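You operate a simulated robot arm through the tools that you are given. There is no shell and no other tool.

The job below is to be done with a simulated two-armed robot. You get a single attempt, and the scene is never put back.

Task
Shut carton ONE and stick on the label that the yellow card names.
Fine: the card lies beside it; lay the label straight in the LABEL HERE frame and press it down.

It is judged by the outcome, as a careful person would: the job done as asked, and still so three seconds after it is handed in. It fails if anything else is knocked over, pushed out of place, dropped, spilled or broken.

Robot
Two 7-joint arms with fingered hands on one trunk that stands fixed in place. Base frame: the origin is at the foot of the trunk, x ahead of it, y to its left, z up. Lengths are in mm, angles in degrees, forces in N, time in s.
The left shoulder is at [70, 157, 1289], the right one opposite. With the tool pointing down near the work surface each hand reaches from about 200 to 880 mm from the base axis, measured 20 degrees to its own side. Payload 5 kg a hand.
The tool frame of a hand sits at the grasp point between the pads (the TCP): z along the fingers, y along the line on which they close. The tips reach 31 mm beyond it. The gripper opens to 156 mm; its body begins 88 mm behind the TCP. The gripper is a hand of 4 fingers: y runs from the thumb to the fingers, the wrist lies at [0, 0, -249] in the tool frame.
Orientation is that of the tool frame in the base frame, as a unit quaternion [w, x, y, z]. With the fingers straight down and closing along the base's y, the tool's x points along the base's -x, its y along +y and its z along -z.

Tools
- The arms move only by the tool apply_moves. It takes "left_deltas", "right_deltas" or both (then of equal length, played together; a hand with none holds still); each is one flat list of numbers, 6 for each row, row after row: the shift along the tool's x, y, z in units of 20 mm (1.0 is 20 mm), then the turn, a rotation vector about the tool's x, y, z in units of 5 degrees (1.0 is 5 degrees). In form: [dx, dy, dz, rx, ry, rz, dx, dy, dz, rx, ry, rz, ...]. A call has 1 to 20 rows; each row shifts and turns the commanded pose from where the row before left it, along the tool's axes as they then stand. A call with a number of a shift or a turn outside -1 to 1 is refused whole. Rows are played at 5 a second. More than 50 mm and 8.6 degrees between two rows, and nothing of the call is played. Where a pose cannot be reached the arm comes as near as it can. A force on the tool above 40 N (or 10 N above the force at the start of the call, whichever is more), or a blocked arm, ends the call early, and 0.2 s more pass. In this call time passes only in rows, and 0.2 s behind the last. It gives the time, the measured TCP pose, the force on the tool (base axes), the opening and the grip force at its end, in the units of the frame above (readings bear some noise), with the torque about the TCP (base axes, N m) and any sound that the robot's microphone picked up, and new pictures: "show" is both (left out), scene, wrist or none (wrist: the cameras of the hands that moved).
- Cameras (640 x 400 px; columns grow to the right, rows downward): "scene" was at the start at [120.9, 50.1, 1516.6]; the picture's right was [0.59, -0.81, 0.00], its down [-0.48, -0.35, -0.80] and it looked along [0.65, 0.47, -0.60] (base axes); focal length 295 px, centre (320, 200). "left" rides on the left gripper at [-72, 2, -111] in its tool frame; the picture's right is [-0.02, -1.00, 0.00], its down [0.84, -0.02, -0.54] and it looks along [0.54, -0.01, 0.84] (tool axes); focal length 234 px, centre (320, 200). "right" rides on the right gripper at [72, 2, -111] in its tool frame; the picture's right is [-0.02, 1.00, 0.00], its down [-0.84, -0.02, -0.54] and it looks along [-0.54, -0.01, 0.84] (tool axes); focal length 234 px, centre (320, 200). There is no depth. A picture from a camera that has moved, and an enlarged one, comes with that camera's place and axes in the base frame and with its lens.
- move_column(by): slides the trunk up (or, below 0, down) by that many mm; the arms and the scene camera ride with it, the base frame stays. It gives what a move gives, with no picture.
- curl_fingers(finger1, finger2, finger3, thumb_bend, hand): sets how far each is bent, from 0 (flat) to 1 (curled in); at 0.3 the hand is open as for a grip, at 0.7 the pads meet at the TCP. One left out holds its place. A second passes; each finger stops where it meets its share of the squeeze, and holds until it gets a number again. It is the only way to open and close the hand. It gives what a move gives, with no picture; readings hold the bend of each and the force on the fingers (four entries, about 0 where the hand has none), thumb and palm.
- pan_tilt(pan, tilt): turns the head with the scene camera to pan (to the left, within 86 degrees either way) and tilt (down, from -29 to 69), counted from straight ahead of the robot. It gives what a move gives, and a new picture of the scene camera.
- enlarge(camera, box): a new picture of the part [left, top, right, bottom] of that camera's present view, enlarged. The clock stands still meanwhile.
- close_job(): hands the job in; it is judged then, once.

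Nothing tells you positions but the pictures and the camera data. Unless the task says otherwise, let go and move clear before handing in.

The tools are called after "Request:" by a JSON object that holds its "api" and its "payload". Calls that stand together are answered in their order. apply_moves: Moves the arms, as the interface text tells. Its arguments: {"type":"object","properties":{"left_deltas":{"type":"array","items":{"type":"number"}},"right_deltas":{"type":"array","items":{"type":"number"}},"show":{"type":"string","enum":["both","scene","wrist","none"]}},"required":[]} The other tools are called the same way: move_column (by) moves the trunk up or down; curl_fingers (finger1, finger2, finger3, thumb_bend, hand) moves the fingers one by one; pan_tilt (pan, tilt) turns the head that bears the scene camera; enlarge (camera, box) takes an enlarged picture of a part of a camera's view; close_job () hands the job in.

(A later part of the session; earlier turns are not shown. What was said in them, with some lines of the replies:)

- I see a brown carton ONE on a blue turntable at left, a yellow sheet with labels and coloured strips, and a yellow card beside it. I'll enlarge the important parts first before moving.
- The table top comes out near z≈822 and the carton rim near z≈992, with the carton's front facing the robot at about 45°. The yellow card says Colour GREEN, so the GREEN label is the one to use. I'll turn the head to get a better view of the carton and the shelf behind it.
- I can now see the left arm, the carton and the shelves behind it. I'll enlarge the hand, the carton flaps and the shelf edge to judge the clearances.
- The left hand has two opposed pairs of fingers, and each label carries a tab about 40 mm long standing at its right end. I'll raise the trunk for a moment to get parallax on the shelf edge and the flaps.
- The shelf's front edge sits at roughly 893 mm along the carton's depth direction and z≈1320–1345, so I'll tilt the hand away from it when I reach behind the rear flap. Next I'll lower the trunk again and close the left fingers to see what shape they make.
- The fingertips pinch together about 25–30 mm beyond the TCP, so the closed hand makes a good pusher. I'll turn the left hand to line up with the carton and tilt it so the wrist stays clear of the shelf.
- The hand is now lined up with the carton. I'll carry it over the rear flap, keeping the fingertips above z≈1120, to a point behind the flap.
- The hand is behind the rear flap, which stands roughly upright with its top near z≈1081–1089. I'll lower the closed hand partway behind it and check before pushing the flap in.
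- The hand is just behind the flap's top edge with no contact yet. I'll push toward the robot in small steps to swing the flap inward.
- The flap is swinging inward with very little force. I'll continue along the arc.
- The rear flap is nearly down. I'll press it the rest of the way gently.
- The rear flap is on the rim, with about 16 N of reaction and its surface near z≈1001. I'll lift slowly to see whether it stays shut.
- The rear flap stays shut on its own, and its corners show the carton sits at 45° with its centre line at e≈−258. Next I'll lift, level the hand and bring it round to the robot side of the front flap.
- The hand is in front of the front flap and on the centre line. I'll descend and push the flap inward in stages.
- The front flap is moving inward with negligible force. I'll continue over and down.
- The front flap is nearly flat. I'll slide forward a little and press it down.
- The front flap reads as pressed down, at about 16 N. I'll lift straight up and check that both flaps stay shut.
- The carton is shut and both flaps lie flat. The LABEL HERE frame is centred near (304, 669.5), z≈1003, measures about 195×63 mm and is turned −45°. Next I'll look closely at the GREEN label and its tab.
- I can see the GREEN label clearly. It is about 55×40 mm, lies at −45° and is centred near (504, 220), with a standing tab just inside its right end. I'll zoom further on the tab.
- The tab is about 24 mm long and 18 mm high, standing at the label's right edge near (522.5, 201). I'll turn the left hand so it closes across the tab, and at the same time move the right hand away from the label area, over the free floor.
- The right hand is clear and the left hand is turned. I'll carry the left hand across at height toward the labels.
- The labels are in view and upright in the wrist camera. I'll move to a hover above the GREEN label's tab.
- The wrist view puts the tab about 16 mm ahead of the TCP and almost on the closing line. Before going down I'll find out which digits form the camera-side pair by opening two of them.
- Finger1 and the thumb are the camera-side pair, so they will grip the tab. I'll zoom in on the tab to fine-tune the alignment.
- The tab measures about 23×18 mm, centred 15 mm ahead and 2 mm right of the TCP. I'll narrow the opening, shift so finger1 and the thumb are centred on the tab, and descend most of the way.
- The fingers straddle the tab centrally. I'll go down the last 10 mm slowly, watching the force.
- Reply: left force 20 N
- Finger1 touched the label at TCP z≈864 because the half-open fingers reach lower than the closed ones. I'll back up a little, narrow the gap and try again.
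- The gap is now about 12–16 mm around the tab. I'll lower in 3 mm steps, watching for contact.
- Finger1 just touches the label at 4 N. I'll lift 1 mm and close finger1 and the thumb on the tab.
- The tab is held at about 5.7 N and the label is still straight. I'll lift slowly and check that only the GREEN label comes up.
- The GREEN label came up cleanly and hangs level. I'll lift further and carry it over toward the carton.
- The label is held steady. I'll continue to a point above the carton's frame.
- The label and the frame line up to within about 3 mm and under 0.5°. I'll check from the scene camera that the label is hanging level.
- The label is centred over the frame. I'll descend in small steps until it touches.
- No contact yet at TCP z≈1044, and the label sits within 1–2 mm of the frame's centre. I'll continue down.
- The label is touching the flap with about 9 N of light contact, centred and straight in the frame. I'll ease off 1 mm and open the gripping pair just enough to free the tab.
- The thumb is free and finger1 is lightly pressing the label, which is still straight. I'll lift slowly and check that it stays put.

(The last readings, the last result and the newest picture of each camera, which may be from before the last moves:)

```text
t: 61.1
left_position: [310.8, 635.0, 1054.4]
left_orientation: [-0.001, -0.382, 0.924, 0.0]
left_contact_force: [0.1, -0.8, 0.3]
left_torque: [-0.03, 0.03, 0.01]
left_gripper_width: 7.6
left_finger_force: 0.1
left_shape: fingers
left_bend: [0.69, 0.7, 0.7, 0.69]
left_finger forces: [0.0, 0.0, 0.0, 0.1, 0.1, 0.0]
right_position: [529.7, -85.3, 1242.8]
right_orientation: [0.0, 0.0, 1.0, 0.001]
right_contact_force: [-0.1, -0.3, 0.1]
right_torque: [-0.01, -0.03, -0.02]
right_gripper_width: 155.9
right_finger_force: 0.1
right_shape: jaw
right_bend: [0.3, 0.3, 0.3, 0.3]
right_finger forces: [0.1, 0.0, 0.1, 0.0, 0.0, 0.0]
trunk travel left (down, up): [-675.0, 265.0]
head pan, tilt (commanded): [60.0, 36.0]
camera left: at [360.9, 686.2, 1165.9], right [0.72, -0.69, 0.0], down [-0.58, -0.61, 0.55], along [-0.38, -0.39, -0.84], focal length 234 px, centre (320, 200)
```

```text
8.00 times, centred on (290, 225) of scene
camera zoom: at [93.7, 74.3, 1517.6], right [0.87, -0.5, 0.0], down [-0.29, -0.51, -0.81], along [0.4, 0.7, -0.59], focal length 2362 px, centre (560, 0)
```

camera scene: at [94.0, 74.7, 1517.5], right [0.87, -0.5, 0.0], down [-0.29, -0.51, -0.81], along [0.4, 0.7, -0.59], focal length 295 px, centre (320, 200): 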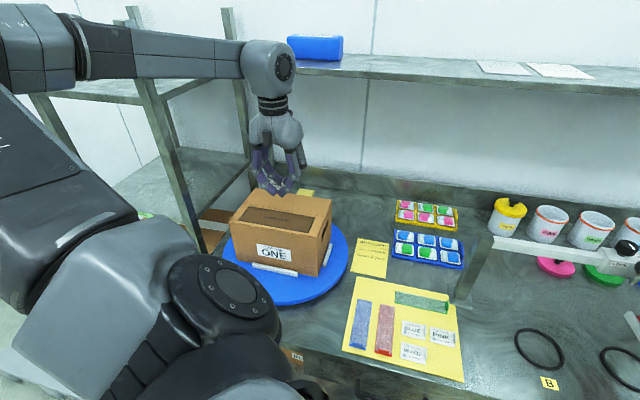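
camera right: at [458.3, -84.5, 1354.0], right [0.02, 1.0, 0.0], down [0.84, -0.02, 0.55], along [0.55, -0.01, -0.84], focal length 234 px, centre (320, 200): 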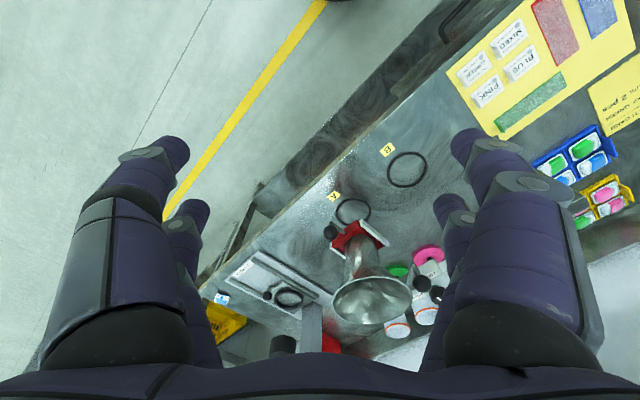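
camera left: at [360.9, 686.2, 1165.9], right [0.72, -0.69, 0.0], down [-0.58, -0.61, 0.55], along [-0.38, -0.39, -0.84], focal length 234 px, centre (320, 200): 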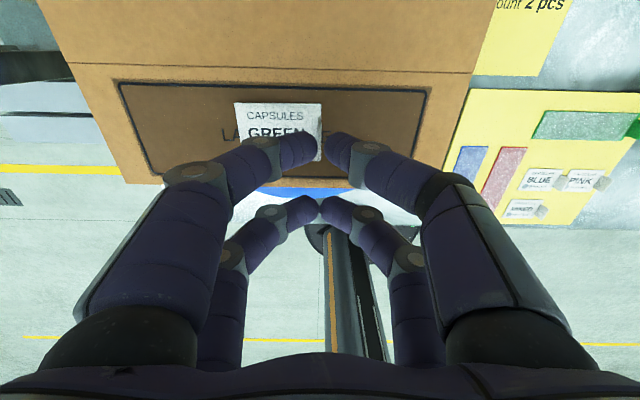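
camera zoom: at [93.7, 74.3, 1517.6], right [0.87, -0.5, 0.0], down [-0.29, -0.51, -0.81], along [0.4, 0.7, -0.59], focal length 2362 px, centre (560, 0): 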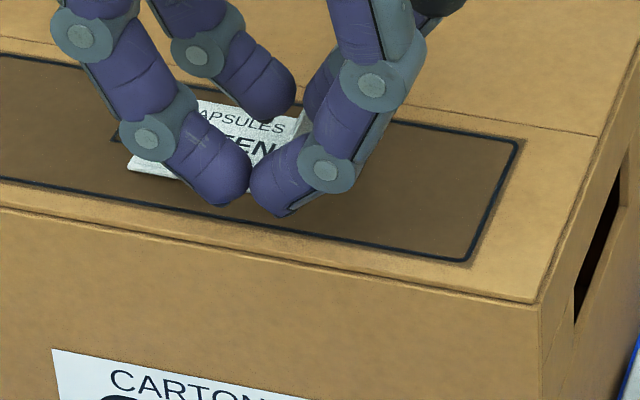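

The label stayed on the flap. I'll raise the hand further to inspect its placement.

Request:
{"api": "apply_moves", "payload": {"left_deltas": [0, 0, -1, 0, 0, 0, 0, 0, -1, 0, 0, 0, 0, 0, -1, 0, 0, 0, 0, 0, -1, 0, 0, 0, 0, 0, -1, 0, 0, 0], "show": "wrist"}}

Request:
{"api": "enlarge", "payload": {"camera": "left", "box": [160, 30, 480, 230]}}

Request:
{"api": "enlarge", "payload": {"camera": "scene", "box": [240, 190, 340, 250]}}

```text
t: 62.3
left_position: [313.4, 634.1, 1155.4]
left_orientation: [0.0, -0.382, 0.924, 0.0]
left_contact_force: [0.1, 0.5, 0.1]
left_torque: [0.0, -0.01, 0.0]
left_gripper_width: 7.2
left_finger_force: 0.1
left_shape: fingers
left_bend: [0.69, 0.7, 0.7, 0.69]
left_finger forces: [0.1, 0.1, 0.0, 0.0, 0.0, 0.0]
right_position: [528.7, -86.3, 1243.4]
right_orientation: [0.001, 0.0, 1.0, 0.0]
right_contact_force: [0.0, 0.1, 0.6]
right_torque: [0.01, -0.02, 0.01]
right_gripper_width: 155.7
right_finger_force: 0.1
right_shape: jaw
right_bend: [0.3, 0.3, 0.3, 0.3]
right_finger forces: [0.0, 0.0, 0.1, 0.0, 0.0, 0.0]
trunk travel left (down, up): [-675.0, 265.0]
head pan, tilt (commanded): [60.0, 36.0]
camera left: at [362.2, 685.6, 1266.6], right [0.72, -0.69, 0.0], down [-0.58, -0.61, 0.54], along [-0.38, -0.39, -0.84], focal length 234 px, centre (320, 200)
```

left: 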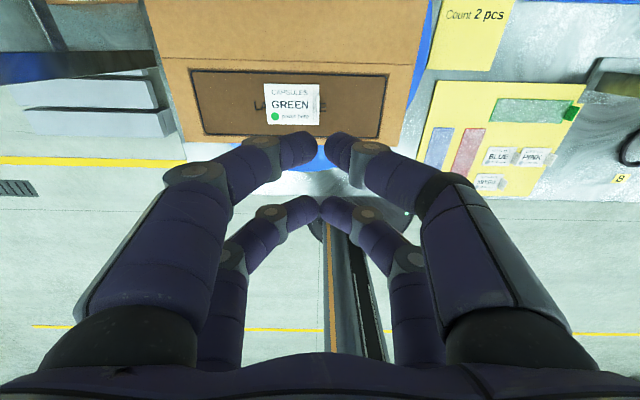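

```text
2.00 times, centred on (320, 130) of left
camera zoom: at [362.2, 685.6, 1266.6], right [0.72, -0.69, 0.0], down [-0.58, -0.61, 0.54], along [-0.38, -0.39, -0.84], focal length 468 px, centre (320, 340)
```

zoom: 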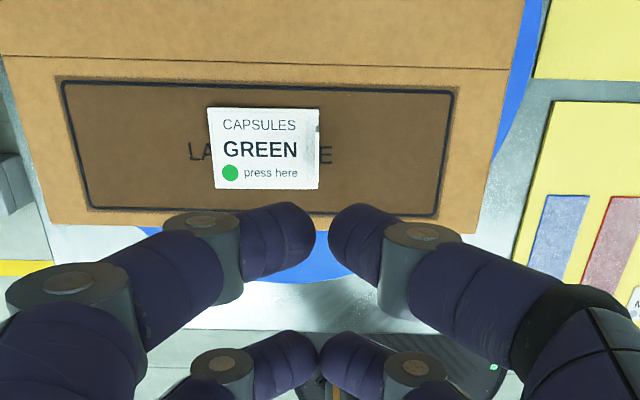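

```text
6.40 times, centred on (290, 220) of scene
camera zoom: at [93.8, 74.2, 1517.6], right [0.87, -0.5, 0.0], down [-0.29, -0.51, -0.81], along [0.4, 0.7, -0.59], focal length 1890 px, centre (512, 72)
```

zoom: 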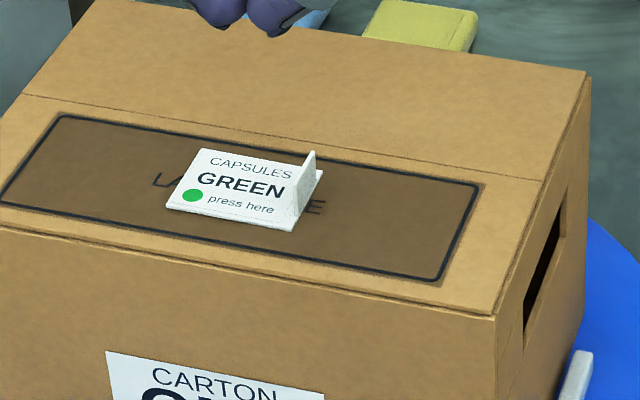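

The label lies straight and centred in the frame, and its "press here" dot has turned from grey to green, so it has been pressed on. I'll move the left hand clear and check the whole scene.

Request:
{"api": "apply_moves", "payload": {"left_deltas": [0, 0, -1, 0, 0, 0, 0, 0, -1, 0, 0, 0, 0.33, -0.94, -1, 0, 0, 0, 0.33, -0.94, -1, 0, 0, 0, 0.33, -0.94, -1, 0, 0, 0, 0.33, -0.94, 0, 0, 0, 0, 0.33, -0.94, 0, 0, 0, 0], "show": "both"}}

Request:
{"api": "enlarge", "payload": {"camera": "scene", "box": [210, 170, 360, 310]}}

Request:
{"api": "enlarge", "payload": {"camera": "scene", "box": [330, 220, 480, 390]}}

```text
t: 63.9
left_position: [354.1, 545.8, 1256.1]
left_orientation: [0.0, -0.382, 0.924, 0.0]
left_contact_force: [-0.6, -0.5, -0.2]
left_torque: [0.06, 0.01, 0.0]
left_gripper_width: 7.6
left_finger_force: 0.1
left_shape: fingers
left_bend: [0.69, 0.7, 0.7, 0.69]
left_finger forces: [0.0, 0.0, 0.1, 0.0, 0.0, 0.1]
right_position: [530.9, -85.9, 1243.5]
right_orientation: [0.001, 0.0, 1.0, -0.001]
right_contact_force: [0.1, -0.6, 0.1]
right_torque: [0.0, 0.0, -0.02]
right_gripper_width: 155.9
right_finger_force: 0.0
right_shape: jaw
right_bend: [0.3, 0.3, 0.3, 0.3]
right_finger forces: [0.1, 0.0, 0.0, 0.1, 0.1, 0.0]
trunk travel left (down, up): [-675.0, 265.0]
head pan, tilt (commanded): [60.0, 36.0]
camera scene: at [94.3, 74.3, 1517.6], right [0.87, -0.5, 0.0], down [-0.29, -0.51, -0.81], along [0.4, 0.7, -0.59], focal length 295 px, centre (320, 200)
camera left: at [404.3, 597.2, 1367.0], right [0.72, -0.69, 0.0], down [-0.58, -0.61, 0.54], along [-0.38, -0.39, -0.84], focal length 234 px, centre (320, 200)
```

scene: 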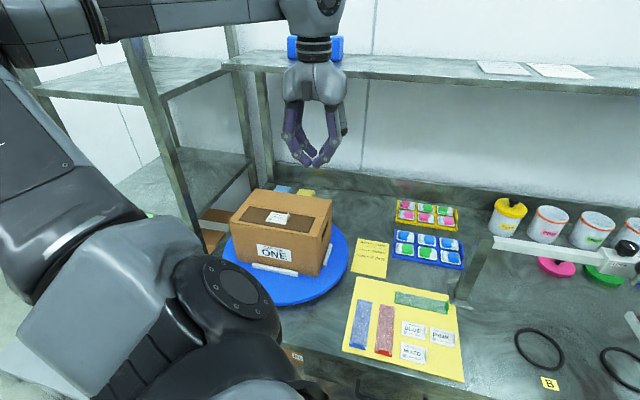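
left: 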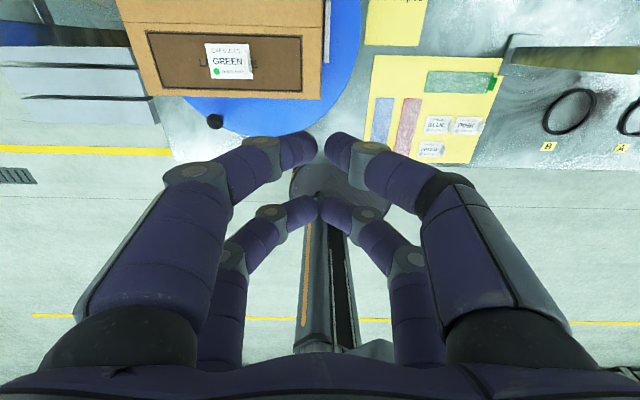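

```text
2.86 times, centred on (285, 240) of scene
camera zoom: at [94.3, 74.3, 1517.6], right [0.87, -0.5, 0.0], down [-0.29, -0.51, -0.81], along [0.4, 0.7, -0.59], focal length 844 px, centre (420, 86)
```

zoom: 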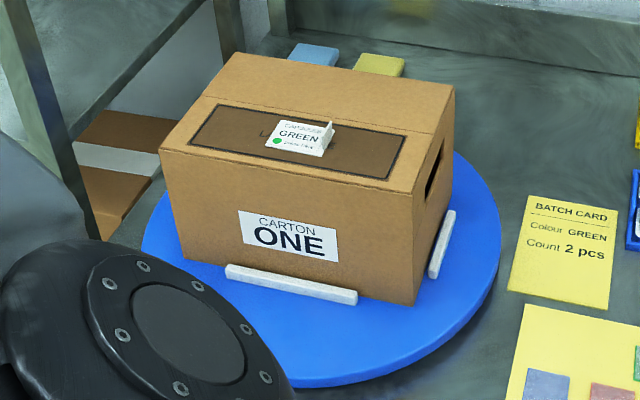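

```text
2.35 times, centred on (405, 305) of scene
camera zoom: at [94.3, 74.3, 1517.6], right [0.87, -0.5, 0.0], down [-0.29, -0.51, -0.81], along [0.4, 0.7, -0.59], focal length 695 px, centre (120, -47)
```

zoom: 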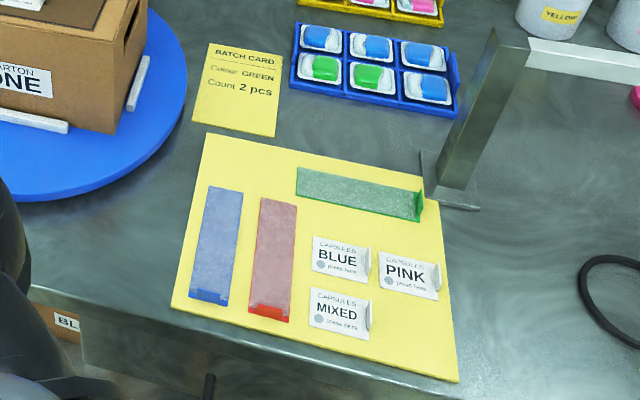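

Everything else appears undisturbed. I'll take one last close look at the label and the flap seam before handing in.

Request:
{"api": "enlarge", "payload": {"camera": "left", "box": [110, 0, 350, 140]}}

Request:
{"api": "enlarge", "payload": {"camera": "scene", "box": [225, 185, 340, 260]}}

```text
2.67 times, centred on (230, 70) of left
camera zoom: at [404.3, 597.2, 1367.0], right [0.72, -0.69, 0.0], down [-0.58, -0.61, 0.54], along [-0.38, -0.39, -0.84], focal length 624 px, centre (560, 547)
```

zoom: 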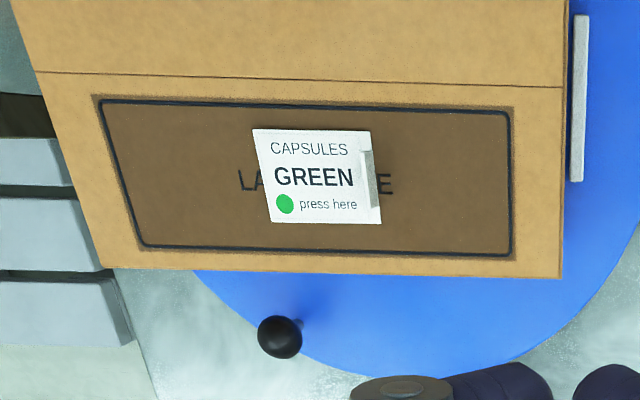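

```text
5.33 times, centred on (282, 222) of scene
camera zoom: at [94.3, 74.3, 1517.6], right [0.87, -0.5, 0.0], down [-0.29, -0.51, -0.81], along [0.4, 0.7, -0.59], focal length 1575 px, centre (520, 80)
```

zoom: 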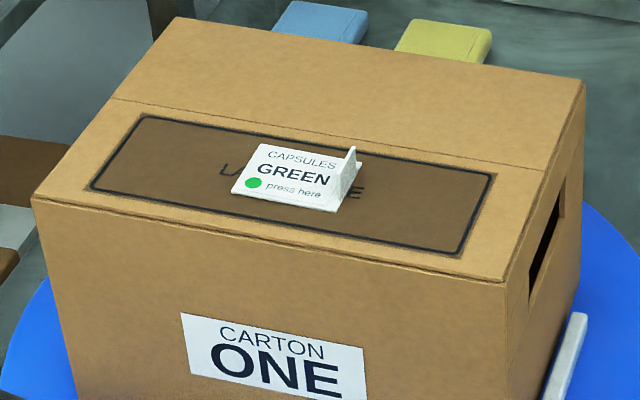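

Carton ONE is shut with both flaps flush. The GREEN label lies straight and centred in the LABEL HERE frame, its press dot is green, and both hands are clear. I'm handing the job in.

Request:
{"api": "close_job", "payload": {}}

```text
The job is handed in.
```

Carton ONE is shut, and the GREEN label the yellow card names is stuck straight and centred in the LABEL HERE frame.

- **Carton:** both flaps lie flat and stayed down on their own after I let go.
- **Label:** its "press here" dot turned from grey to green when I pressed it onto the flap at about 10 N. It did not move when I lifted the hand away.
- **Surroundings:** the other labels, the coloured strips, the card and the trays looked undisturbed in the last pictures. Both hands were empty and clear when I handed in.

I haven't seen the judging result, only that the job was accepted.
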